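You operate a simulated robot arm through the tools that you are given. There is no shell and no other tool.

You are at the controls of a simulated robot arm. One attempt, no reset.

## Task
Add the cream cup's dye to the large glass beaker and boil down to about 300 ml.
Fine: cup back, plate three at five; at the mark dial to zero, socket block off. Set down upright: cream cup. Where these are worked on the way, their far stop is far enough and under half their travel is too little: dial of hot plate three.
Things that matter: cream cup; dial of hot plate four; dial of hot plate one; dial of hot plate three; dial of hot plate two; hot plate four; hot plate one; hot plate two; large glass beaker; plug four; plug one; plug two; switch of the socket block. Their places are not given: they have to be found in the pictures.

Only the result counts: the job must be done as asked and must still hold three seconds after the hand-in. Knocking over, shifting, dropping, spilling or breaking anything else fails it.

## Robot
A 7-joint arm with a two-finger parallel gripper, fixed in place. Base frame: the origin is at the foot of the arm, x ahead of it, y to its left, z up. Lengths are in m, angles in degrees, forces in N, time in s.
Its first joint turns from -166.0 to 166.0 degrees. Payload 3.43 kg.
The TCP is the grasp point between the finger pads, 0.034 m short of the fingertips. In the tool frame z runs along the fingers and y along their closing line. Largest opening 0.128 m; finger width 0.024, thickness 0.012; the body of the gripper, 0.048 by 0.13 m, starts 0.096 m behind the TCP.
Orientation is that of the tool frame in the base frame, as a unit quaternion [x, y, z, w]. With the fingers straight down and closing along the base's y, the tool's x points along the base's -x, its y along +y and its z along -z.

## Interface
- The arm moves only by the tool send_rows. Its argument "rows" is a list of rows, each a list of 7 numbers: the shift along the tool's x, y, z in units of 500 mm (1.0 is 500 mm), then the turn, a rotation vector about the tool's x, y, z in units of 90 degrees (1.0 is 90 degrees), then the opening in per cent of the stroke, from 0 (shut) to 100 (fully open). In form: [[dx, dy, dz, rx, ry, rz, claw], ...]. A call has 1 to 20 rows; each row is the pose to reach, as a shift and turn from the pose commanded when the call began, along the tool's axes at that moment. A call with a number of a shift or a turn outside -1 to 1 is refused whole. Rows are played at 5 a second. More than 0.05 m and 8.6 degrees between two rows, or a gripper value outside its range, and nothing of the call is played. A pose out of reach is approached as far as the arm can. The call stops where the force on the tool passes 90 N (or 10 N more than at its start, if that is more) or the arm is blocked; 0.2 s more then pass. The fingers move at their own pace (about 0.153 m/s each) and stop on an object; they squeeze with about 45 N. The grip force told is the motor's: it shows also when the fingers shut on nothing. Time passes only in rows, and 0.2 s behind the last, so rows that repeat a pose let the fingers close. It gives the time, the measured TCP pose, the force on the tool (base axes), the opening and the grip force at its end, in the units of the frame above (readings bear some noise), with the torque about the TCP (base axes, N m) and any sound that the robot's microphone picked up.
- Cameras (640 x 400 px; columns grow to the right, rows downward): "scene" is fixed at [0.0517, 0.4999, 1.6171]; the picture's right is [-0.17, -0.99, 0.00], its down [-0.73, 0.12, -0.68] and it looks along [0.67, -0.11, -0.74] (base axes); focal length 269 px, centre (320, 200). "wrist" rides on the gripper at [0.076, -0.011, -0.16] in the tool frame; the picture's right is [0.15, 0.99, 0.00], its down [-0.88, 0.13, -0.46] and it looks along [-0.45, 0.07, 0.89] (tool axes); focal length 234 px, centre (320, 200).
- capture(camera): a new picture of that camera. No time passes.
- locate(camera, pixels): for up to 12 pixels [column, row] of the newest picture of that camera ("zoom" is the newest enlarged one), the place [x, y, z] in the base frame of the surface seen there, good to about 0.002 m. No time passes.
- close_up(camera, box): a new picture of the part [left, top, right, bottom] of that camera's present view, enlarged. No time passes.
- job_done(): hands the job in; it is judged then, once.

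Open the gripper and draw the arm clear of the work before you hand the job in, unless the task says otherwise.

The tools are called by a JSON object that holds its "api" and its "payload". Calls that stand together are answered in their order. send_rows: Moves the arm, as the interface text tells. Its arguments: {"type":"object","properties":{"rows":{"type":"array","items":{"type":"array","items":{"type":"number"}}}},"required":["rows"]} The other tools are called the same way: capture (camera) takes a picture; locate (camera, pixels) gives the place of the surface under pixels of a picture; close_up (camera, box) takes an enlarged picture of a part of a camera's view; job_done () hands the job in.

At the start:

```text
t: 0.0
ee_pos: [0.4353, 0.185, 1.3734]
tool_rot: [0.0, 1.0, 0.0, 0.0]
wrist_force: [-0.1, 0.2, -0.3]
moment: [-0.03, -0.03, -0.02]
opening: 0.1279
finger_force: 0.0
```

scene: 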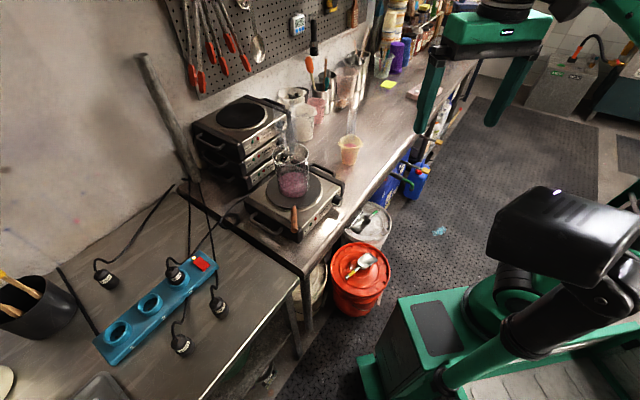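
wrist: 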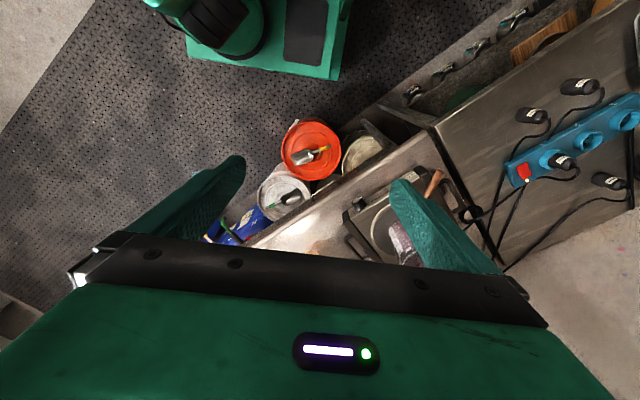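

The first pictures show hot plates around (290,195), a stack at (240,130), the socket block at (155,305) and a cream cup at (349,150). I'll take enlarged pictures of these areas.

{"api": "close_up", "payload": {"camera": "scene", "box": [180, 80, 380, 250]}}

{"api": "close_up", "payload": {"camera": "scene", "box": [80, 230, 240, 370]}}

{"api": "close_up", "payload": {"camera": "scene", "box": [240, 130, 370, 240]}}

```text
2.35 times, centred on (280, 165) of scene
```

zoom: 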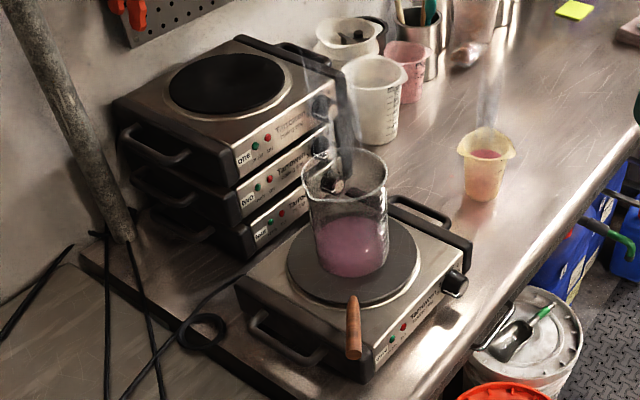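

```text
2.86 times, centred on (160, 300) of scene
```

zoom: 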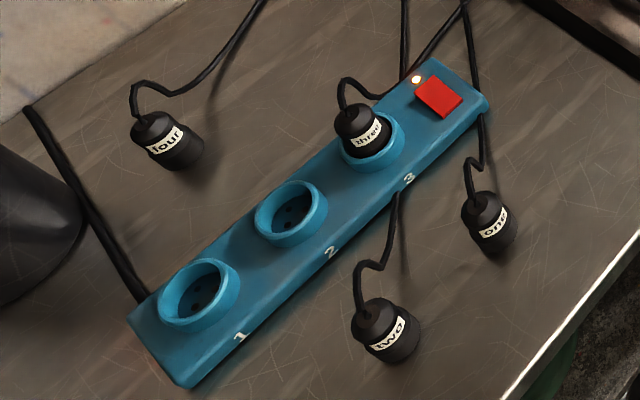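

```text
3.64 times, centred on (305, 185) of scene
```

zoom: 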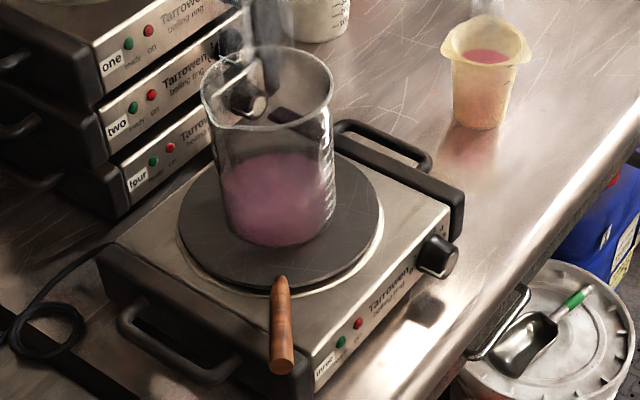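

Plate three, carrying the beaker, is the single plate in front and its plug is in socket 3 with the lamp lit. I'll measure the main points in the newest zoom, which is the plate.

{"api": "locate", "payload": {"camera": "zoom", "pixels": [[485, 56], [478, 122], [455, 60], [525, 60], [438, 256], [430, 240], [282, 300], [282, 360], [270, 120], [265, 240], [330, 330], [450, 200]]}}

{"api": "capture", "payload": {"camera": "scene"}}

{"api": "locate", "payload": {"camera": "scene", "pixels": [[201, 262], [174, 273], [181, 343], [219, 306], [106, 279], [349, 185], [349, 163], [340, 150], [400, 110], [307, 246], [370, 210], [320, 225]]}}

```text
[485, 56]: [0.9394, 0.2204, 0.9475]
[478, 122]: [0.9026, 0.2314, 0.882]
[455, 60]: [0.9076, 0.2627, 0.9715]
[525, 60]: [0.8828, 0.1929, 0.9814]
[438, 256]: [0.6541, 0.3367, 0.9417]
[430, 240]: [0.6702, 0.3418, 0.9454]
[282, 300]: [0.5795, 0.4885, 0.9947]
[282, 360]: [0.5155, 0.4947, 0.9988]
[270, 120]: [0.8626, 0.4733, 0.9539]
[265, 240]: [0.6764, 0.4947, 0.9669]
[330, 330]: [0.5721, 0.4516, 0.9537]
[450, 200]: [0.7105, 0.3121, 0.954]
```

```text
taken
```

scene: 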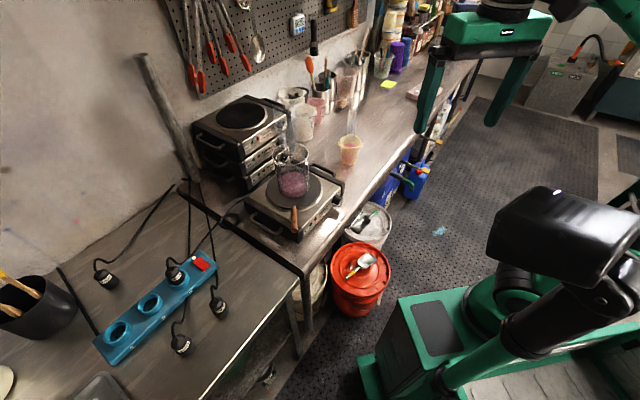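

```text
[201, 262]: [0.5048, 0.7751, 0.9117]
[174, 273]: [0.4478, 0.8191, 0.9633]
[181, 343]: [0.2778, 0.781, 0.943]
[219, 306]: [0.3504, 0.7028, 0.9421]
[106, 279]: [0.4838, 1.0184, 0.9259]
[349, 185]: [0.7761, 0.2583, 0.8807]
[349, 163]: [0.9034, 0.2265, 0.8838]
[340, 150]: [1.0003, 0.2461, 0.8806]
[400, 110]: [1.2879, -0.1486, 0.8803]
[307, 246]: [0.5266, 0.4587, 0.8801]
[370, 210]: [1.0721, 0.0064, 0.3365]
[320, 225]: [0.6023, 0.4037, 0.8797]
```

I'll enlarge the dial, beaker and cup more.

{"api": "close_up", "payload": {"camera": "scene", "box": [265, 135, 325, 205]}}

{"api": "close_up", "payload": {"camera": "scene", "box": [300, 185, 350, 240]}}

{"api": "close_up", "payload": {"camera": "scene", "box": [330, 125, 370, 170]}}

{"api": "close_up", "payload": {"camera": "wrist", "box": [300, 140, 480, 270]}}

```text
5.71 times, centred on (295, 170) of scene
```

zoom: 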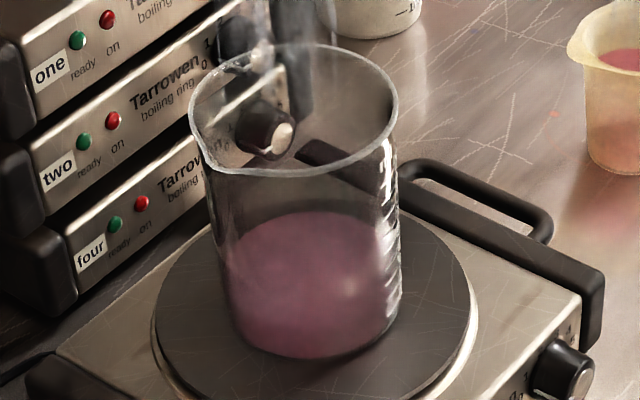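

```text
7.27 times, centred on (325, 212) of scene
```

zoom: 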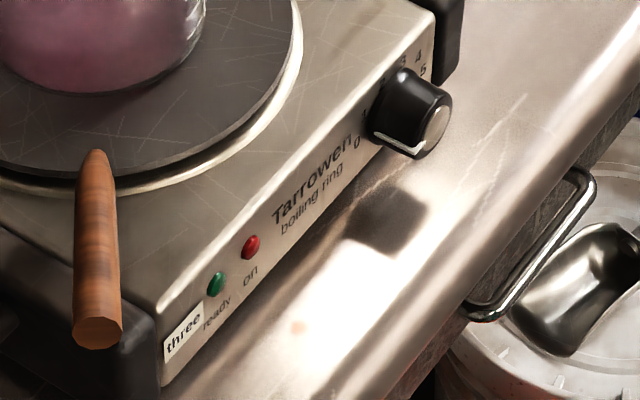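

```text
8.89 times, centred on (350, 148) of scene
```

zoom: 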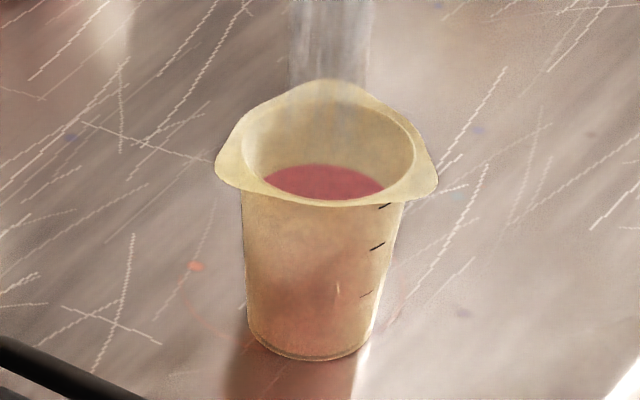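

```text
3.08 times, centred on (390, 205) of wrist
```

zoom: 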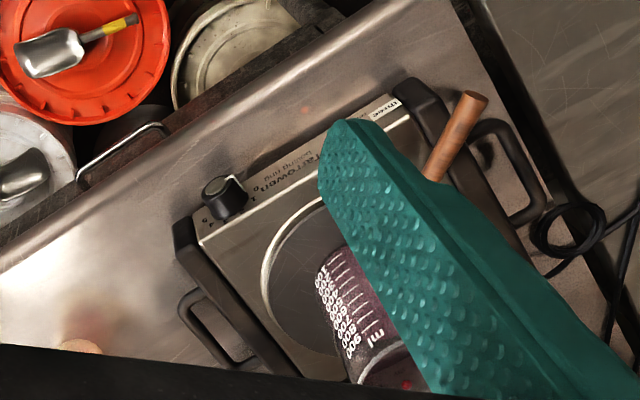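

The dial of plate three has a scale 0–5 with a white pointer, and beaker graduations up to 900 face the robot. I'll move the hand +x by 0.15 m so that the fingers no longer cover the plate.

{"api": "send_rows", "payload": {"rows": [[-0.08, 0, 0, 0, 0, 0, 100], [-0.16, 0, 0, 0, 0, 0, 100], [-0.24, 0, 0, 0, 0, 0, 100], [-0.3, 0, 0, 0, 0, 0, 100], [-0.3, 0, 0, 0, 0, 0, 100]]}}

{"api": "capture", "payload": {"camera": "wrist"}}

```text
t: 1.2
ee_pos: [0.569, 0.1833, 1.3816]
tool_rot: [0.0, 1.0, 0.0, 0.006]
wrist_force: [-0.4, -0.3, 0.1]
moment: [-0.01, 0.0, 0.02]
opening: 0.1279
finger_force: 0.1
```

```text
taken
```

wrist: 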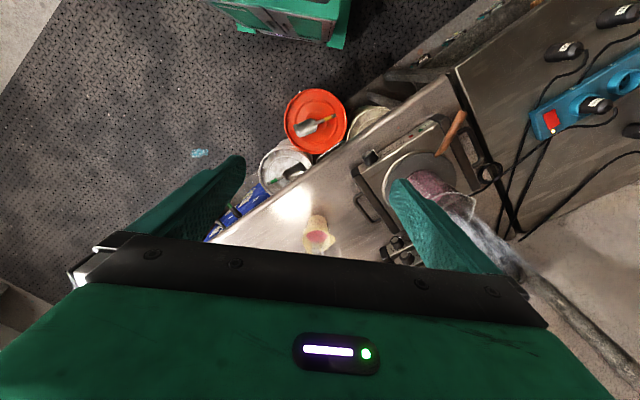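

The plate is now clear at about (410,180) and the cup at (320,235). I'll enlarge both.

{"api": "close_up", "payload": {"camera": "wrist", "box": [340, 100, 500, 230]}}

{"api": "locate", "payload": {"camera": "wrist", "pixels": [[371, 157], [360, 170], [441, 118], [383, 207], [456, 125], [318, 220], [320, 240], [550, 122], [597, 105], [440, 190], [472, 205], [410, 180]]}}

{"api": "close_up", "payload": {"camera": "wrist", "box": [280, 200, 360, 260]}}

{"api": "close_up", "payload": {"camera": "wrist", "box": [350, 130, 400, 180]}}

```text
3.08 times, centred on (420, 165) of wrist
```

zoom: 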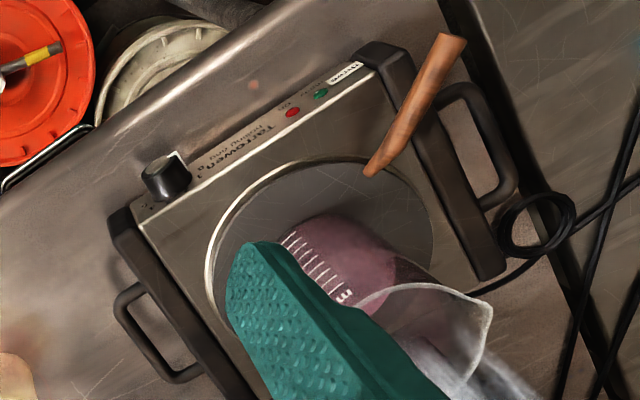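

```text
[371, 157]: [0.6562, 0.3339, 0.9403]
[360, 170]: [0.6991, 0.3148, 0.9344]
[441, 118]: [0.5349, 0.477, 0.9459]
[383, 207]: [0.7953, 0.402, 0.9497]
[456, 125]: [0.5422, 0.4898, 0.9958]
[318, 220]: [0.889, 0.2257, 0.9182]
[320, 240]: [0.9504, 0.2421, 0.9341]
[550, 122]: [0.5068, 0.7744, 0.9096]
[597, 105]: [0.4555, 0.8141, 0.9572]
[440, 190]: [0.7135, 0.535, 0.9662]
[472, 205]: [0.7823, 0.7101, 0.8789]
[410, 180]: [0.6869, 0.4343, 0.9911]
```

```text
6.67 times, centred on (320, 230) of wrist
```

zoom: 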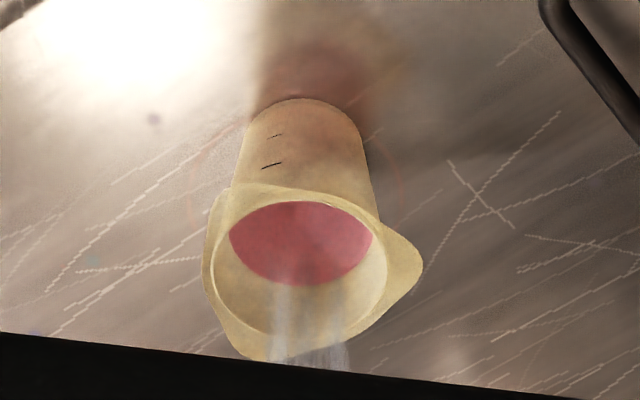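

```text
8.00 times, centred on (375, 155) of wrist
```

zoom: 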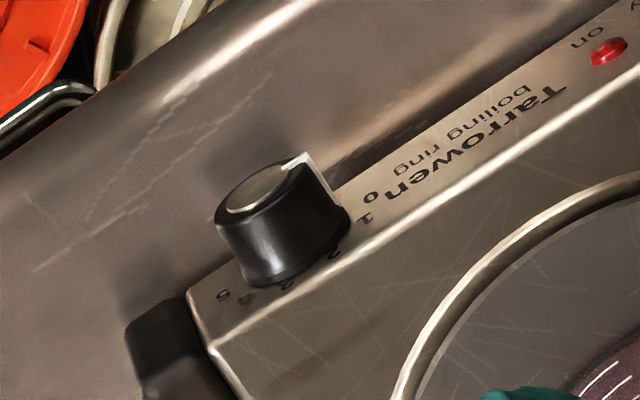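

The dial pointer (white, zoom (305,165)) stands at 0 and the cup has three spouts, one towards about +y. Before planning the grasp I test in free air whether the wrist can roll so the camera ends on top; first +90° about tool z.

{"api": "send_rows", "payload": {"rows": [[0, 0, 0, 0, 0, 0.09, 100], [0, 0, 0, 0, 0, 0.18, 100], [0, 0, 0, 0, 0, 0.27, 100], [0, 0, 0, 0, 0, 0.36, 100], [0, 0, 0, 0, 0, 0.45, 100], [0, 0, 0, 0, 0, 0.54, 100], [0, 0, 0, 0, 0, 0.63, 100], [0, 0, 0, 0, 0, 0.72, 100], [0, 0, 0, 0, 0, 0.81, 100], [0, 0, 0, 0, 0, 0.9, 100], [0, 0, 0, 0, 0, 0.99, 100], [0, 0, 0, 0, 0, 0.99, 100]]}}

```text
t: 3.8
ee_pos: [0.5689, 0.185, 1.3803]
tool_rot: [0.702, 0.712, 0.004, 0.005]
wrist_force: [-0.2, -0.5, 0.6]
moment: [-0.01, -0.02, 0.01]
opening: 0.128
finger_force: 0.0
```

Roll to 89° worked; the x offset shows 0.585 at this height is just out of reach. I continue the roll another 90° and bring the hand lower/nearer meanwhile.

{"api": "send_rows", "payload": {"rows": [[0, 0, 0.02, 0, 0, 0.09, 100], [0, 0, 0.04, 0, 0, 0.18, 100], [0, 0, 0.06, 0, 0, 0.27, 100], [0, 0, 0.08, 0, 0, 0.36, 100], [0, 0, 0.1, 0, 0, 0.45, 100], [0, 0, 0.1, 0, 0, 0.54, 100], [0, 0, 0.1, 0, 0, 0.63, 100], [0, 0, 0.1, 0, 0, 0.72, 100], [0, 0, 0.1, 0, 0, 0.81, 100], [0, 0, 0.1, 0, 0, 0.9, 100], [0, 0, 0.1, 0, 0, 0.99, 100], [0, 0, 0.1, 0, 0, 0.99, 100]]}}

{"api": "capture", "payload": {"camera": "wrist"}}

{"api": "capture", "payload": {"camera": "scene"}}

```text
t: 6.4
ee_pos: [0.5707, 0.1865, 1.3337]
tool_rot: [1.0, 0.014, 0.006, -0.001]
wrist_force: [-0.2, 1.0, 0.0]
moment: [-0.01, 0.02, -0.02]
opening: 0.1279
finger_force: 0.1
```

```text
taken
```

wrist: 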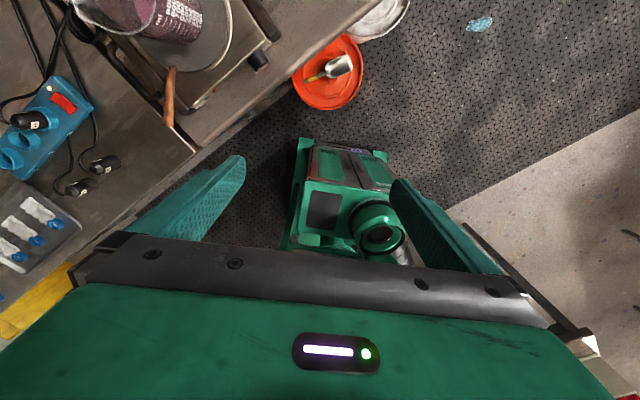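

```text
taken
```

scene: 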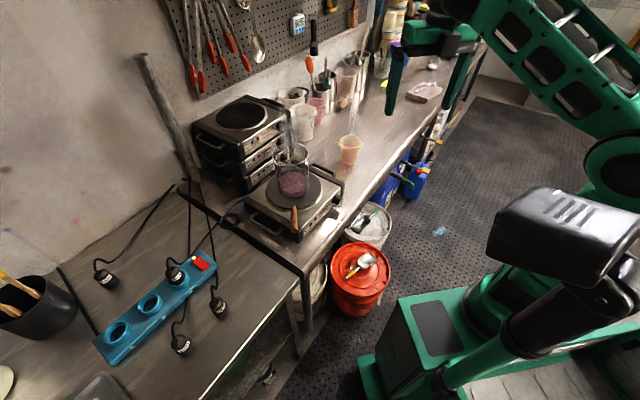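

The roll gives tool_rot ≈[1,0,0,0], camera on the outer side, so pitching up will put it on top. I'll measure the table edge, cup, and beaker from the scene picture.

{"api": "locate", "payload": {"camera": "scene", "pixels": [[350, 205], [370, 180], [375, 178], [380, 172], [400, 150], [395, 152], [410, 130], [290, 192], [293, 172], [303, 215]]}}

{"api": "close_up", "payload": {"camera": "scene", "box": [325, 120, 425, 200]}}

```text
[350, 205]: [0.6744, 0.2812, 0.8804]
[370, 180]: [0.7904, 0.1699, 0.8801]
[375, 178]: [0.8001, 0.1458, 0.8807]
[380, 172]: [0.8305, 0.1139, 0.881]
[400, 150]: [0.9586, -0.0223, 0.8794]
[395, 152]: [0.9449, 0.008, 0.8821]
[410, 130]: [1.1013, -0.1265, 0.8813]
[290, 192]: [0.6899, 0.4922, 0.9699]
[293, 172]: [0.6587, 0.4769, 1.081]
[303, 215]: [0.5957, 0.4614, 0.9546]
```

```text
5.00 times, centred on (375, 160) of scene
```

zoom: 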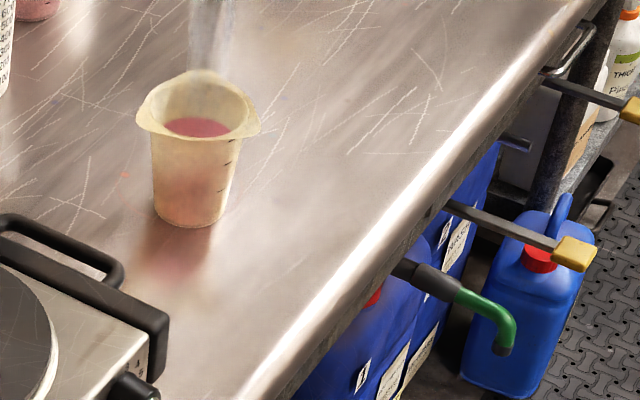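

The table edge runs about (0.785,0.14)→(0.95,0.0), so the cup sits ~0.14 m in from it. I'll measure the cup's rim and body points on the zoom.

{"api": "locate", "payload": {"camera": "zoom", "pixels": [[140, 112], [258, 130], [200, 72], [188, 138], [152, 135], [236, 138], [156, 205], [213, 220], [185, 224], [196, 127], [185, 180], [130, 255]]}}

{"api": "close_up", "payload": {"camera": "scene", "box": [335, 130, 365, 170]}}

```text
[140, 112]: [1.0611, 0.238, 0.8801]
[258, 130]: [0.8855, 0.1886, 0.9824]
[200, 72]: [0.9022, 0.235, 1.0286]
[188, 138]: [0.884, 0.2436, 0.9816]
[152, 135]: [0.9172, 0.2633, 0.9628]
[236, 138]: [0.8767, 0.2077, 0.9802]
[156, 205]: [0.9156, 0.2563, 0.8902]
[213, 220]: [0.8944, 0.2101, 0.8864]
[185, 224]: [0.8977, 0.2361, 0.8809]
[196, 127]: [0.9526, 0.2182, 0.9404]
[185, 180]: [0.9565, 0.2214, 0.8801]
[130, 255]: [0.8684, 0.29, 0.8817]
```

```text
10.00 times, centred on (350, 150) of scene
```

zoom: 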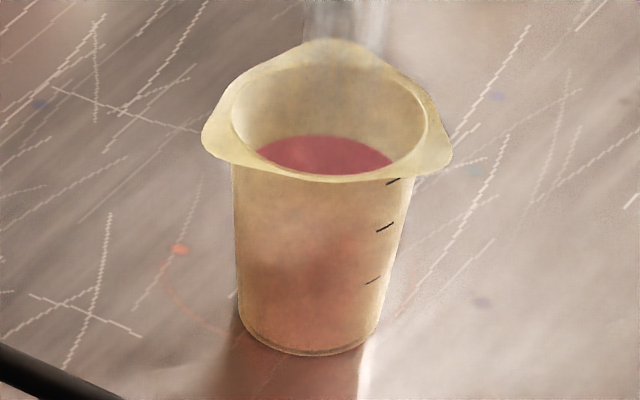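

Projecting rim points at z≈0.982 gives the cup centre ≈(0.922,0.230), base radius 0.029, rim 0.0335, spouts at about 104°, −16°, 224°. I'll first yaw the hand to azimuth 14° and come lower in free air.

{"api": "send_rows", "payload": {"rows": [[0.007, 0.018, 0.06, 0, 0, -0.034, 100], [0.014, 0.036, 0.12, 0, 0, -0.068, 100], [0.021, 0.054, 0.18, 0, 0, -0.1, 100], [0.028, 0.071, 0.247, 0, 0, -0.1356, 100], [0.028, 0.071, 0.247, 0, 0, -0.1356, 100], [0.028, 0.071, 0.247, 0, 0, -0.1356, 100]]}}

```text
t: 7.8
ee_pos: [0.5859, 0.1512, 1.2083]
tool_rot: [0.992, 0.123, 0.005, 0.001]
wrist_force: [0.5, 0.7, -0.1]
moment: [0.0, 0.04, -0.01]
opening: 0.1279
finger_force: 0.1
```

The command now agrees with the reading (the earlier target had been clamped). Next I pitch the tool up by 80° about tool y while moving outward ~0.14 m and slightly down, well clear of plate and cup.

{"api": "send_rows", "payload": {"rows": [[0.025, 0, 0.01, 0, 0.089, 0, 100], [0.05, 0, 0.02, 0, 0.178, 0, 100], [0.075, 0, 0.03, 0, 0.267, 0, 100], [0.1, 0, 0.04, 0, 0.356, 0, 100], [0.125, 0, 0.05, 0, 0.444, 0, 100], [0.15, 0, 0.06, 0, 0.533, 0, 100], [0.175, 0, 0.07, 0, 0.622, 0, 100], [0.2, 0, 0.08, 0, 0.711, 0, 100], [0.225, 0, 0.09, 0, 0.8, 0, 100], [0.25, 0, 0.1, 0, 0.889, 0, 100], [0.25, 0, 0.1, 0, 0.889, 0, 100]]}}

{"api": "capture", "payload": {"camera": "wrist"}}

{"api": "capture", "payload": {"camera": "scene"}}

```text
t: 10.2
ee_pos: [0.8109, 0.1254, 1.2171]
tool_rot: [0.756, 0.099, 0.642, -0.079]
wrist_force: [-0.4, 0.7, 0.5]
moment: [-0.01, 0.05, -0.03]
opening: 0.128
finger_force: 0.0
out of reach, approached as far as the arm can: row 1, 5, 6, 7, 8, 9, 10, 11
```

```text
taken
```

wrist: 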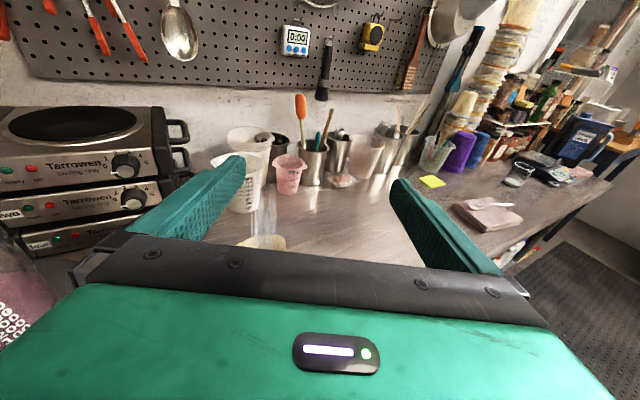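

```text
taken
```

scene: 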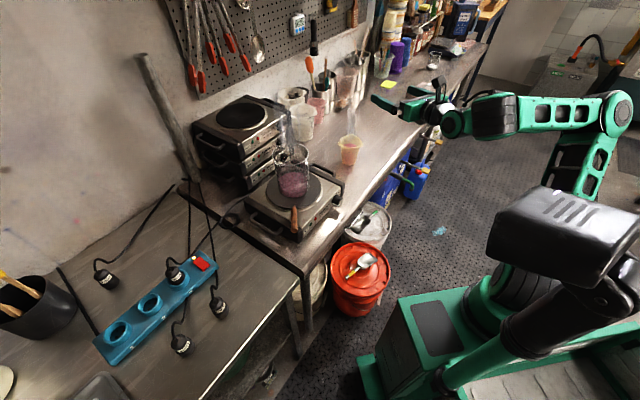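

The tool now points along (0.955,0.247,−0.163) with the camera on top; near positions are limited with a level hand. I move to 0.12 m before the cup, at z≈1.03 first.

{"api": "send_rows", "payload": {"rows": [[-0.06, -0.025, 0.018, 0, 0, 0, 100], [-0.12, -0.05, 0.036, 0, 0, 0, 100], [-0.18, -0.075, 0.052, 0, 0, 0, 100], [-0.24, -0.1, 0.066, 0, 0, 0, 100], [-0.3, -0.125, 0.078, 0, 0, 0, 100], [-0.365, -0.152, 0.088, 0, 0, 0, 100], [-0.365, -0.152, 0.088, 0, 0, 0, 100]]}}

{"api": "capture", "payload": {"camera": "wrist"}}

```text
t: 11.8
ee_pos: [0.8925, 0.1696, 1.0538]
tool_rot: [0.755, 0.105, 0.643, -0.075]
wrist_force: [-0.6, 0.5, 0.7]
moment: [0.01, -0.01, 0.02]
opening: 0.1279
finger_force: 0.0
out of reach, approached as far as the arm can: row 1, 2, 3, 4, 5, 6, 7
```

```text
taken
```

wrist: 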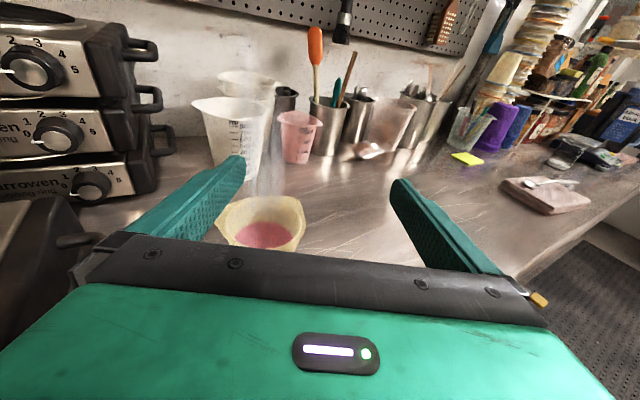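

The level hand is limited when low (it was pushed out to x=0.8925), so I'll use ~22° downward pitch and come over the cup from above with the open fingers straddling it. First a position above the cup at z≈1.06.

{"api": "send_rows", "payload": {"rows": [[0.01, -0.02, 0, 0, -0.07, 0, 100], [0.018, -0.06, 0.02, 0, -0.14, 0, 100], [0.025, -0.1, 0.06, 0, -0.14, 0, 100], [0.027, -0.122, 0.085, 0, -0.14, 0, 100], [0.027, -0.122, 0.085, 0, -0.14, 0, 100]]}}

{"api": "capture", "payload": {"camera": "wrist"}}

{"api": "close_up", "payload": {"camera": "scene", "box": [290, 80, 450, 200]}}

```text
t: 13.0
ee_pos: [0.9175, 0.2407, 1.0626]
tool_rot: [0.822, 0.102, 0.556, -0.067]
wrist_force: [1.1, 0.3, 0.0]
moment: [-0.02, 0.02, 0.01]
opening: 0.1279
finger_force: 0.2
```

```text
taken
```

wrist: 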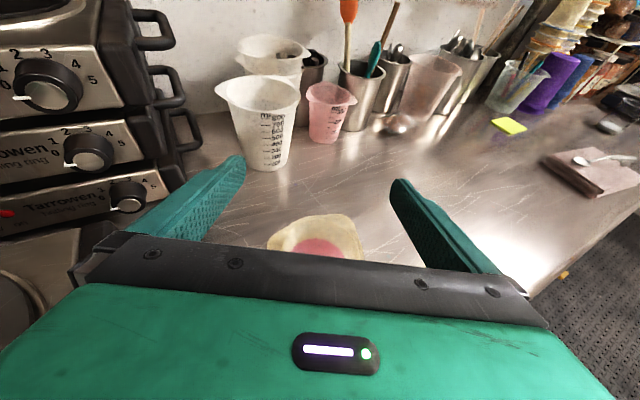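

```text
3.33 times, centred on (370, 140) of scene
```

zoom: 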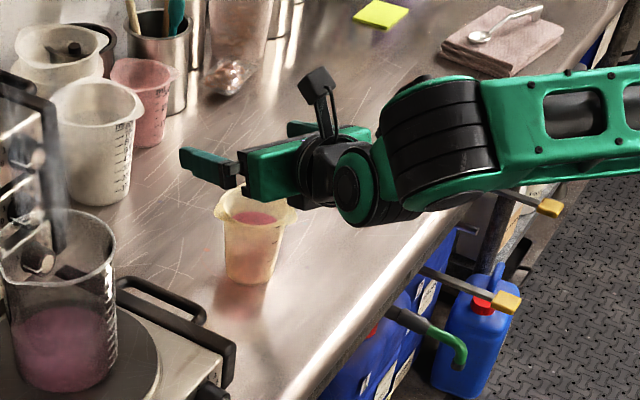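

The fingers straddle the cup in plan with clearance. I descend straight down to z≈0.93 in small steps, watching the force.

{"api": "send_rows", "payload": {"rows": [[-0.04, 0, 0.017, 0, 0, 0, 100], [-0.08, 0.001, 0.034, 0, 0, 0, 100], [-0.12, 0.001, 0.051, 0, 0, 0, 100], [-0.12, 0.001, 0.051, 0, 0, 0, 100]]}}

{"api": "capture", "payload": {"camera": "wrist"}}

{"api": "close_up", "payload": {"camera": "scene", "box": [310, 100, 430, 190]}}

```text
t: 14.0
ee_pos: [0.9177, 0.2388, 0.9979]
tool_rot: [0.822, 0.103, 0.556, -0.067]
wrist_force: [0.0, -0.2, 0.1]
moment: [0.01, -0.03, -0.01]
opening: 0.1281
finger_force: 0.1
```

```text
taken
```

wrist: 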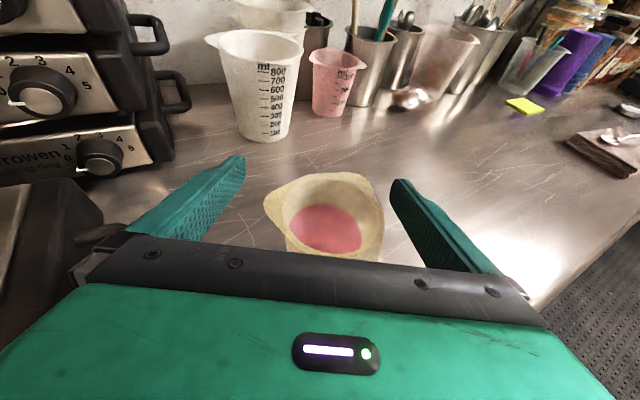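

```text
4.44 times, centred on (370, 145) of scene
```

zoom: 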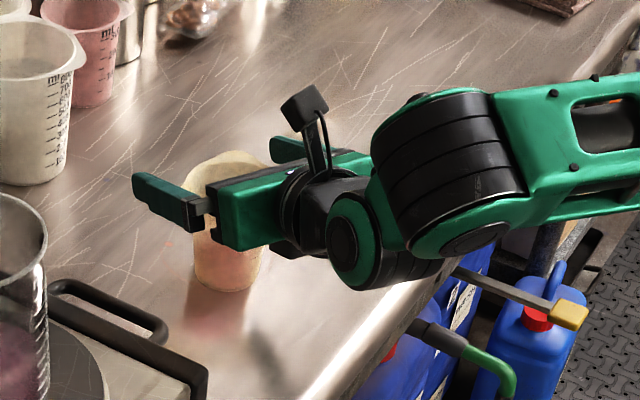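

The cup sits between the fingers; I check its lateral position from the wrist picture at the rim points (266,195), (382,215), (372,180), (300,180).

{"api": "locate", "payload": {"camera": "wrist", "pixels": [[268, 196], [381, 212], [370, 180], [310, 178], [325, 230], [378, 255], [288, 235], [240, 165], [395, 185]]}}

```text
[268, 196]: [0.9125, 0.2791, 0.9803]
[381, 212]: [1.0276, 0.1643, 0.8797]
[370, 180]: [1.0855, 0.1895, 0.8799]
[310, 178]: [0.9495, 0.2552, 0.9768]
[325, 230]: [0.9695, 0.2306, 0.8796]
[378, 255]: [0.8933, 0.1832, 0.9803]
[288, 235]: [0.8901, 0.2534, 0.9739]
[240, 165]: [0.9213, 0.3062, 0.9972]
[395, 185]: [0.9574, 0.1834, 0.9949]
```

Left spout is ~0.04 m and right corner ~0.048 m from the mid-plane with fingers at 0.064, so clearance holds. I continue down to z≈0.93 and centre laterally by 0.008 m to the right at the end.

{"api": "send_rows", "payload": {"rows": [[-0.04, 0, 0.017, 0, 0, 0, 100], [-0.08, 0.001, 0.034, 0, 0, 0, 100], [-0.125, 0.001, 0.053, 0, 0, 0, 100], [-0.125, 0.017, 0.055, 0, 0, 0, 100], [-0.125, 0.017, 0.058, 0, 0, 0, 100]]}}

{"api": "capture", "payload": {"camera": "wrist"}}

{"api": "close_up", "payload": {"camera": "scene", "box": [310, 100, 430, 190]}}

```text
t: 15.2
ee_pos: [0.9212, 0.2309, 0.9293]
tool_rot: [0.822, 0.105, 0.557, -0.064]
wrist_force: [-0.2, 0.0, 1.4]
moment: [-0.04, 0.01, -0.02]
opening: 0.1281
finger_force: 0.1
```

```text
taken
```

wrist: 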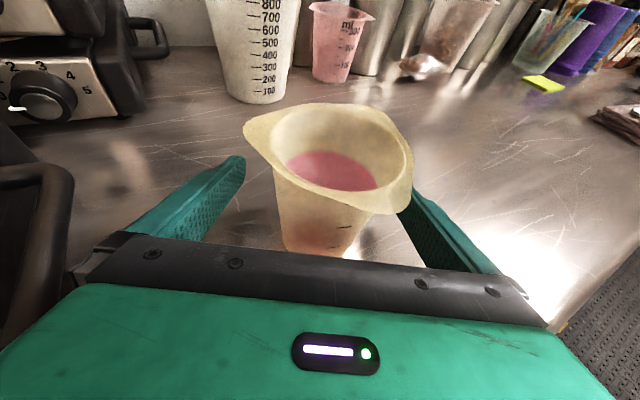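

```text
4.44 times, centred on (370, 145) of scene
```

zoom: 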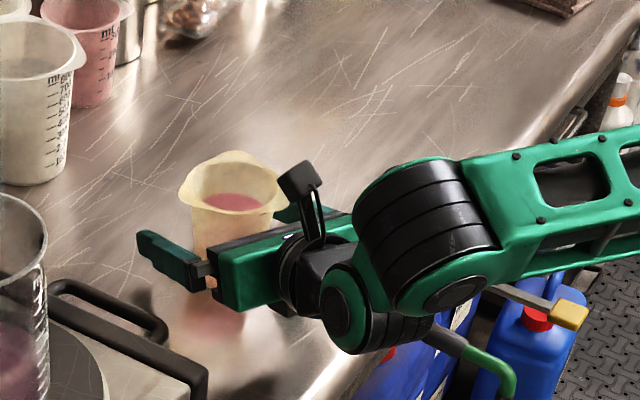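

The hand is around the cup at z=0.929 with no contact force. I close gently in place on the cup.

{"api": "send_rows", "payload": {"rows": [[0, 0, 0, 0, 0, 0, 70], [0, 0, 0, 0, 0, 0, 55], [0, 0, 0, 0, 0, 0, 45], [0, 0, 0, 0, 0, 0, 40], [0, 0, 0, 0, 0, 0, 40], [0, 0, 0, 0, 0, 0, 40]]}}

{"api": "capture", "payload": {"camera": "wrist"}}

```text
t: 16.6
ee_pos: [0.9238, 0.2314, 0.9306]
tool_rot: [0.822, 0.106, 0.556, -0.065]
wrist_force: [0.2, -0.8, -0.2]
moment: [0.06, 0.0, -0.01]
opening: 0.0714
finger_force: 45.0
```

```text
taken
```

wrist: 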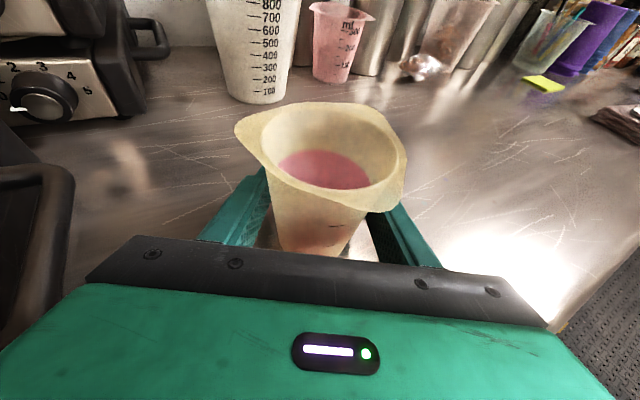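

The cup is held (opening 0.0714, 45 N). I lift straight up slowly by 0.12 m and check that it comes along upright.

{"api": "send_rows", "payload": {"rows": [[0.012, 0, -0.005, 0, 0, 0, 40], [0.037, 0, -0.015, 0, 0, 0, 40], [0.074, 0, -0.03, 0, 0, 0, 40], [0.111, 0, -0.045, 0, 0, 0, 40], [0.148, 0, -0.06, 0, 0, 0, 40], [0.185, 0, -0.075, 0, 0, 0, 40], [0.21, 0, -0.084, 0, 0, 0, 40], [0.223, 0, -0.089, 0, 0, 0, 40], [0.223, 0, -0.089, 0, 0, 0, 40]]}}

{"api": "capture", "payload": {"camera": "wrist"}}

{"api": "close_up", "payload": {"camera": "scene", "box": [310, 80, 430, 170]}}

```text
t: 18.6
ee_pos: [0.9235, 0.2338, 1.049]
tool_rot: [0.822, 0.102, 0.556, -0.067]
wrist_force: [-0.6, -0.2, -2.6]
moment: [0.0, -0.02, 0.0]
opening: 0.0716
finger_force: 44.4
```

```text
taken
```

wrist: 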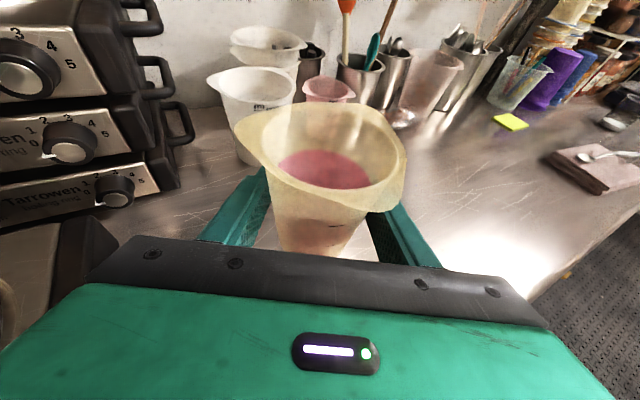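

```text
4.44 times, centred on (370, 125) of scene
```

zoom: 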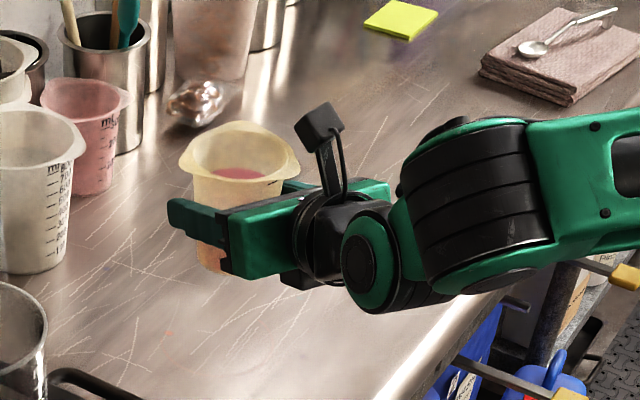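

The cup is up, upright, weight ≈2.6 N. I raise it to z≈1.215, move it toward the beaker and yaw the hand by 31° about the vertical, slowly.

{"api": "send_rows", "payload": {"rows": [[0.011, -0.01, -0.011, 0.0133, 0, -0.0053, 40], [0.032, -0.03, -0.032, 0.04, 0.0001, -0.016, 40], [0.053, -0.05, -0.054, 0.0666, 0.0002, -0.0267, 40], [0.0745, -0.07, -0.0755, 0.0932, 0.0003, -0.0373, 40], [0.095, -0.09, -0.097, 0.12, 0.0004, -0.048, 40], [0.116, -0.11, -0.1187, 0.1465, 0.0005, -0.0587, 40], [0.138, -0.13, -0.14, 0.173, 0.0005, -0.0693, 40], [0.159, -0.15, -0.162, 0.2, 0.0006, -0.08, 40], [0.18, -0.17, -0.183, 0.2264, 0.0007, -0.0907, 40], [0.201, -0.19, -0.205, 0.253, 0.0008, -0.1013, 40], [0.222, -0.21, -0.2265, 0.28, 0.0009, -0.112, 40], [0.243, -0.23, -0.248, 0.3063, 0.001, -0.1227, 40], [0.254, -0.241, -0.259, 0.3196, 0.001, -0.128, 40], [0.254, -0.241, -0.259, 0.3196, 0.001, -0.128, 40]]}}

{"api": "capture", "payload": {"camera": "wrist"}}

{"api": "close_up", "payload": {"camera": "scene", "box": [230, 60, 430, 200]}}

```text
t: 21.6
ee_pos: [0.8238, 0.3336, 1.2152]
tool_rot: [0.766, 0.317, 0.517, -0.212]
wrist_force: [-0.3, 0.1, -1.8]
moment: [0.03, -0.02, -0.04]
opening: 0.0716
finger_force: 45.0
```

```text
taken
```

wrist: 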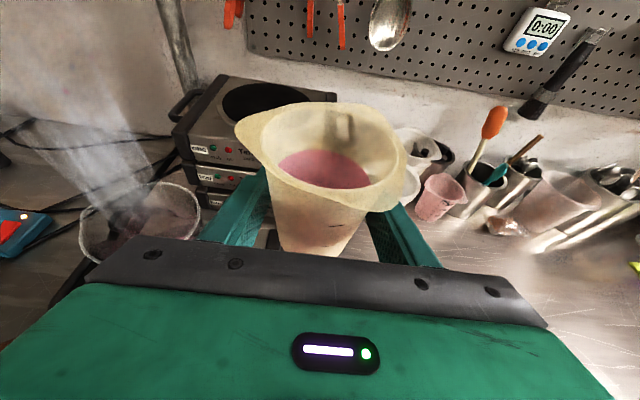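

```text
2.86 times, centred on (330, 130) of scene
```

zoom: 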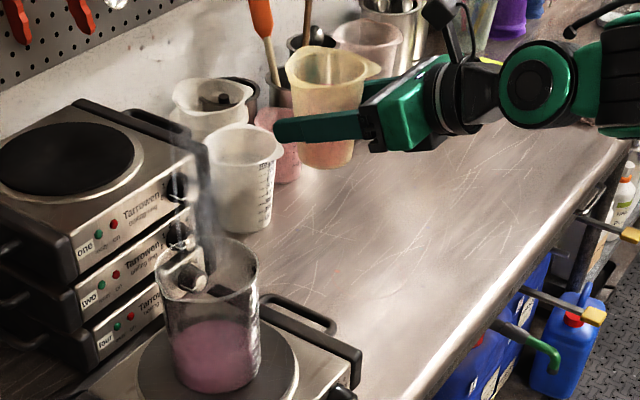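

Pose reached exactly with the cup upright; steam rises from the beaker. I locate the beaker's rim points (82,230), (199,200), (140,183) in the wrist picture.

{"api": "close_up", "payload": {"camera": "wrist", "box": [60, 150, 240, 270]}}

{"api": "locate", "payload": {"camera": "wrist", "pixels": [[81, 230], [84, 215], [199, 200], [197, 220], [165, 183], [140, 183], [110, 192]]}}

```text
3.33 times, centred on (150, 210) of wrist
```

zoom: 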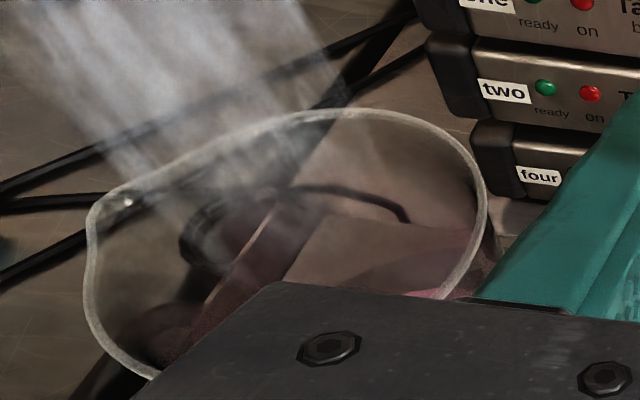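

```text
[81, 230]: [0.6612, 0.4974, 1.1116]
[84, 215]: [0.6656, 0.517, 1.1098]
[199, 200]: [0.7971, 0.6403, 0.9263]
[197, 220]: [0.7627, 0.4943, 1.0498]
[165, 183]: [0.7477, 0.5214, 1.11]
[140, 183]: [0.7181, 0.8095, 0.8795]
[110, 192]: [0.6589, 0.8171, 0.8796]
```

The rim height is 1.110. I'll take more rim points on this zoom for the centre.

{"api": "locate", "payload": {"camera": "zoom", "pixels": [[87, 280], [100, 330], [148, 373], [485, 190], [470, 155], [440, 128], [400, 116], [340, 112], [290, 117], [477, 240], [455, 280], [94, 240]]}}

```text
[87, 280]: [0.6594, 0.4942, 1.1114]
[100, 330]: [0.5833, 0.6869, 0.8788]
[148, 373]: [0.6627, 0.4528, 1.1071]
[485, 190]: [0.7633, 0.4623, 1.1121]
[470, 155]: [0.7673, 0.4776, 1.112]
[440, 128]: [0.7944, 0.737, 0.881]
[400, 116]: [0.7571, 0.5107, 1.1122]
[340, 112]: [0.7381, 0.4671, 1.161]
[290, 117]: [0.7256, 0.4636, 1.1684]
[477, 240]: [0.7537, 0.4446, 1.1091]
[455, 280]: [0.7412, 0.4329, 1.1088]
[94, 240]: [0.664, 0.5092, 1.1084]
```

Fitted beaker centre (0.712,0.479), rim radius 0.0545, rim z 1.110. I move the cup left to TCP (0.756,0.435,1.215), to the right of the beaker centre, still upright.

{"api": "send_rows", "payload": {"rows": [[0.001, -0.014, 0.0025, 0, 0, 0, 40], [0.0035, -0.046, 0.008, 0, 0, 0, 40], [0.006, -0.082, 0.0147, 0, 0, 0, 40], [0.0085, -0.118, 0.021, 0, 0, 0, 40], [0.011, -0.154, 0.0276, 0, 0, 0, 40], [0.0138, -0.19, 0.034, 0, 0, 0, 40], [0.016, -0.222, 0.04, 0, 0, 0, 40], [0.0174, -0.2396, 0.043, 0, 0, 0, 40], [0.0174, -0.2396, 0.043, 0, 0, 0, 40]]}}

{"api": "capture", "payload": {"camera": "wrist"}}

{"api": "close_up", "payload": {"camera": "scene", "box": [230, 90, 390, 210]}}

```text
t: 23.6
ee_pos: [0.7549, 0.4356, 1.2137]
tool_rot: [0.765, 0.318, 0.517, -0.213]
wrist_force: [0.4, -0.6, -2.8]
moment: [0.01, 0.01, 0.01]
opening: 0.0714
finger_force: 45.3
```

```text
taken
```

wrist: 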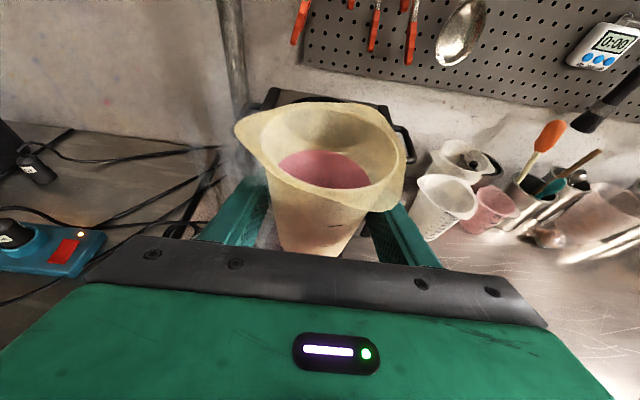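

```text
3.33 times, centred on (310, 150) of scene
```

zoom: 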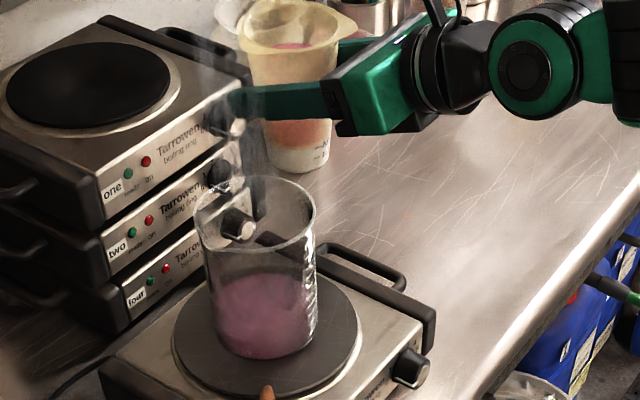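

The cup with its spout on the left is beside the beaker mouth. I tilt leftward 30° about the horizontal forward axis as a first step and check that the arm follows.

{"api": "send_rows", "payload": {"rows": [[0, 0, 0, -0.0125, 0, -0.031, 40], [0, 0, 0, -0.0375, 0, -0.0927, 40], [0, 0, 0, -0.0625, 0, -0.1545, 40], [0, 0, 0, -0.0875, 0, -0.2163, 40], [0, 0, 0, -0.1125, 0, -0.278, 40], [0, 0, 0, -0.125, 0, -0.309, 40], [0, 0, 0, -0.125, 0, -0.309, 40]]}}

{"api": "capture", "payload": {"camera": "wrist"}}

{"api": "close_up", "payload": {"camera": "scene", "box": [230, 90, 390, 210]}}

```text
t: 25.2
ee_pos: [0.7559, 0.4322, 1.2138]
tool_rot: [0.684, 0.44, 0.582, -0.006]
wrist_force: [-0.5, 0.7, -3.8]
moment: [0.03, 0.01, 0.02]
opening: 0.0715
finger_force: 44.9
```

```text
taken
```

wrist: 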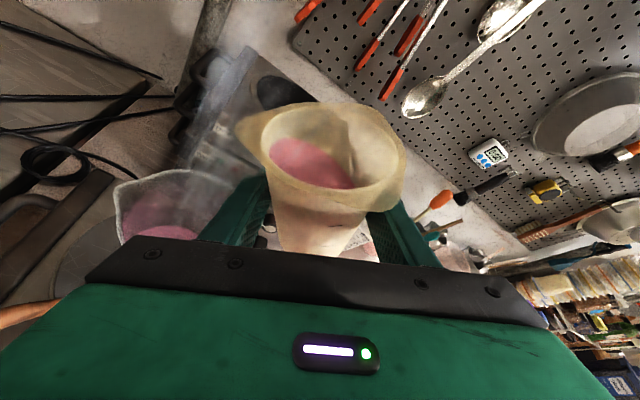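

```text
3.33 times, centred on (310, 150) of scene
```

zoom: 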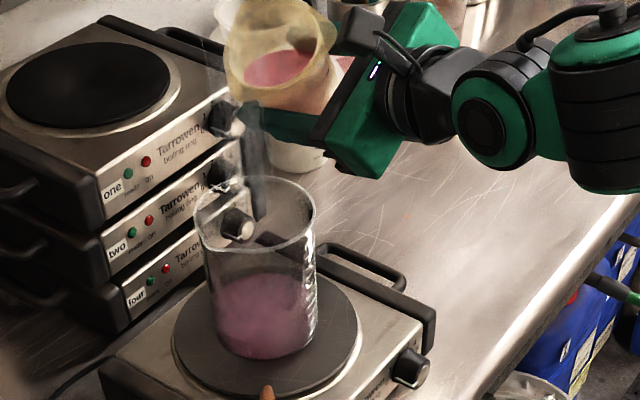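

Tilt of 30° executed exactly; spout tip lies above the beaker mouth. I measure the spout position before continuing.

{"api": "locate", "payload": {"camera": "wrist", "pixels": [[243, 125], [250, 140], [240, 130], [118, 200], [118, 230], [125, 182]]}}

```text
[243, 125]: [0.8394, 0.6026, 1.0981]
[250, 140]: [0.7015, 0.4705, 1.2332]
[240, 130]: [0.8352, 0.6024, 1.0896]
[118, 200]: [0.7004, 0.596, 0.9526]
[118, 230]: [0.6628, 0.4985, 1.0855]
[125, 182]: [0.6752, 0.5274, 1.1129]
```

The spout tip is at about (0.70,0.47,1.233), practically over the beaker centre, 0.013 m too near. I shift 0.01 m forward and tilt slowly to 55°.

{"api": "send_rows", "payload": {"rows": [[0.004, 0, 0.009, -0.009, 0, -0.022, 40], [0.0075, 0, 0.0185, -0.022, 0, -0.054, 40], [0.0075, 0, 0.0185, -0.035, 0, -0.086, 40], [0.0075, 0, 0.0185, -0.048, 0, -0.118, 40], [0.0075, 0, 0.0185, -0.061, 0, -0.15, 40], [0.0075, 0, 0.0185, -0.074, 0, -0.182, 40], [0.0075, 0, 0.0185, -0.087, 0, -0.215, 40], [0.0075, 0, 0.0185, -0.098, 0, -0.242, 40], [0.0075, 0, 0.0185, -0.104, 0, -0.2575, 40], [0.0075, 0, 0.0185, -0.104, 0, -0.2575, 40]]}}

{"api": "capture", "payload": {"camera": "wrist"}}

{"api": "close_up", "payload": {"camera": "scene", "box": [230, 90, 390, 210]}}

```text
t: 27.4
ee_pos: [0.761, 0.4395, 1.2161]
tool_rot: [0.58, 0.519, 0.606, 0.165]
wrist_force: [-0.1, 0.1, -1.9]
moment: [-0.01, 0.0, 0.04]
opening: 0.0714
finger_force: 44.5
```

```text
taken
```

wrist: 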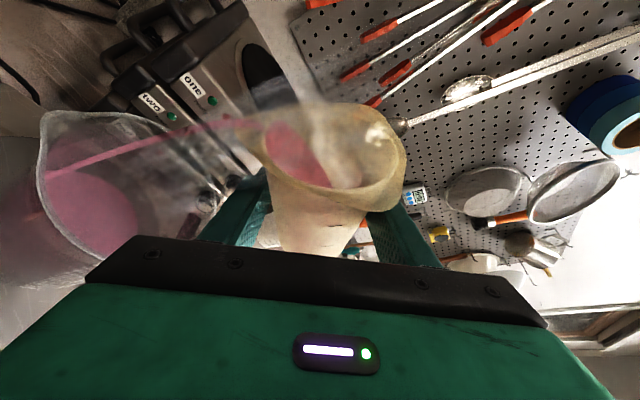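

```text
3.33 times, centred on (310, 150) of scene
```

zoom: 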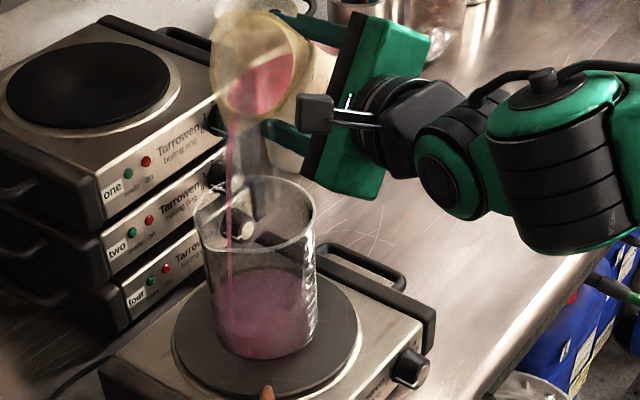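

The dye streams into the beaker, landing left of centre (scene zoom (230,250)). I shift right by 0.012 m and tilt on slowly to 70°.

{"api": "send_rows", "payload": {"rows": [[-0.006, 0.005, 0.002, 0, 0, 0, 40], [-0.012, 0.01, 0.005, 0, 0, 0, 40], [-0.018, 0.014, 0.007, 0, 0, 0, 40], [-0.018, 0.014, 0.007, -0.006, 0, -0.015, 40], [-0.018, 0.014, 0.007, -0.012, 0, -0.031, 40], [-0.018, 0.014, 0.007, -0.018, 0, -0.046, 40], [-0.018, 0.014, 0.007, -0.025, 0, -0.062, 40], [-0.018, 0.014, 0.007, -0.031, 0, -0.077, 40], [-0.018, 0.014, 0.007, -0.037, 0, -0.093, 40], [-0.018, 0.014, 0.007, -0.044, 0, -0.108, 40], [-0.018, 0.014, 0.007, -0.05, 0, -0.124, 40], [-0.018, 0.014, 0.007, -0.056, 0, -0.139, 40], [-0.018, 0.014, 0.007, -0.0625, 0, -0.1545, 40], [-0.018, 0.014, 0.007, -0.0625, 0, -0.1545, 40]]}}

{"api": "capture", "payload": {"camera": "wrist"}}

{"api": "close_up", "payload": {"camera": "scene", "box": [230, 90, 390, 210]}}

```text
t: 30.4
ee_pos: [0.7701, 0.432, 1.2152]
tool_rot: [0.503, 0.556, 0.606, 0.265]
wrist_force: [0.0, -0.4, -2.0]
moment: [-0.01, -0.06, 0.01]
opening: 0.0712
finger_force: 45.0
```

```text
taken
```

wrist: 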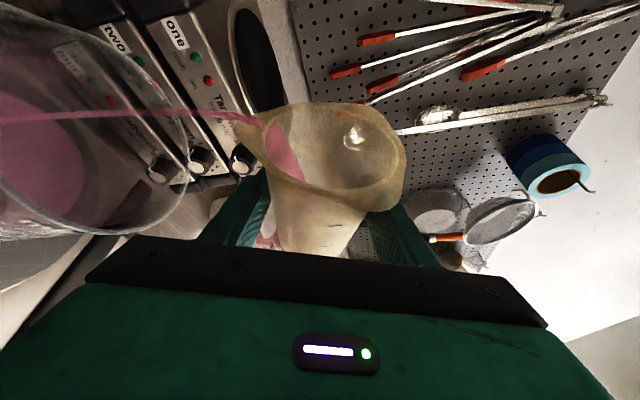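

```text
3.33 times, centred on (310, 150) of scene
```

zoom: 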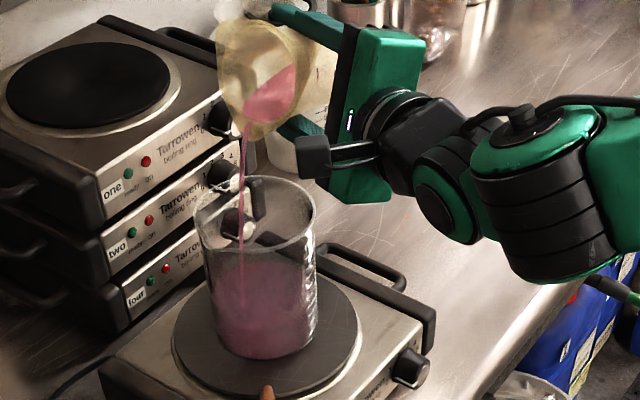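

The stream now falls well inside the beaker. I tilt on to 90°, moving 0.015 m left in step to keep the spout over the mouth.

{"api": "send_rows", "payload": {"rows": [[0.002, -0.001, -0.001, -0.007, 0, -0.017, 40], [0.004, -0.0015, -0.002, -0.014, 0, -0.034, 40], [0.006, -0.002, -0.003, -0.021, 0, -0.052, 40], [0.009, -0.003, -0.004, -0.028, 0, -0.069, 40], [0.011, -0.004, -0.0045, -0.035, 0, -0.086, 40], [0.013, -0.005, -0.005, -0.042, 0, -0.103, 40], [0.015, -0.006, -0.006, -0.049, 0, -0.12, 40], [0.017, -0.007, -0.007, -0.056, 0, -0.137, 40], [0.02, -0.008, -0.008, -0.0625, 0, -0.1545, 40], [0.022, -0.009, -0.009, -0.069, 0, -0.172, 40], [0.024, -0.0095, -0.01, -0.076, 0, -0.189, 40], [0.026, -0.01, -0.0105, -0.0833, 0, -0.206, 40], [0.026, -0.01, -0.0105, -0.0833, 0, -0.206, 40], [0.026, -0.01, -0.0105, -0.0833, 0, -0.206, 40]]}}

{"api": "capture", "payload": {"camera": "wrist"}}

{"api": "close_up", "payload": {"camera": "scene", "box": [230, 90, 390, 210]}}

```text
t: 33.4
ee_pos: [0.7605, 0.4432, 1.215]
tool_rot: [0.389, 0.589, 0.59, 0.392]
wrist_force: [-0.3, -0.4, -1.3]
moment: [0.01, 0.02, -0.02]
opening: 0.0709
finger_force: 45.0
```

```text
taken
```

wrist: 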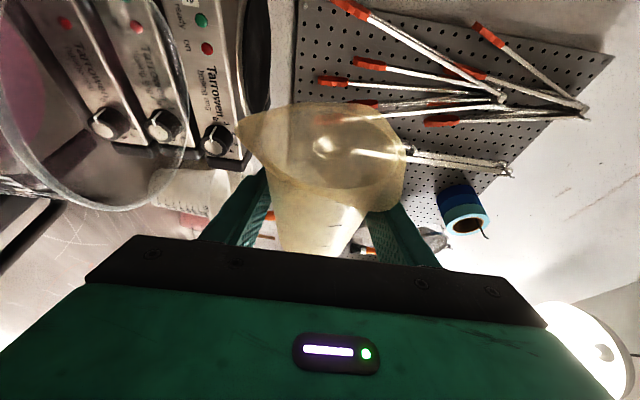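

```text
3.33 times, centred on (310, 150) of scene
```

zoom: 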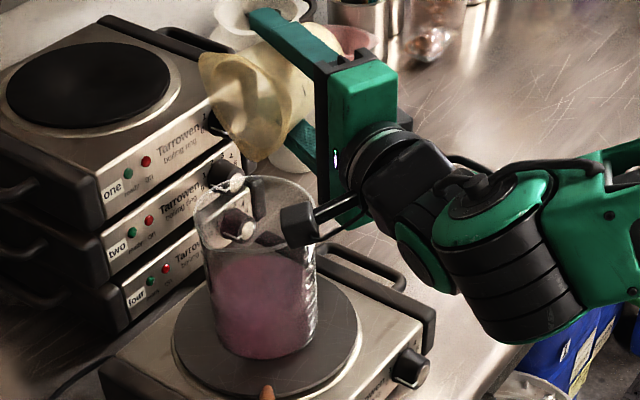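

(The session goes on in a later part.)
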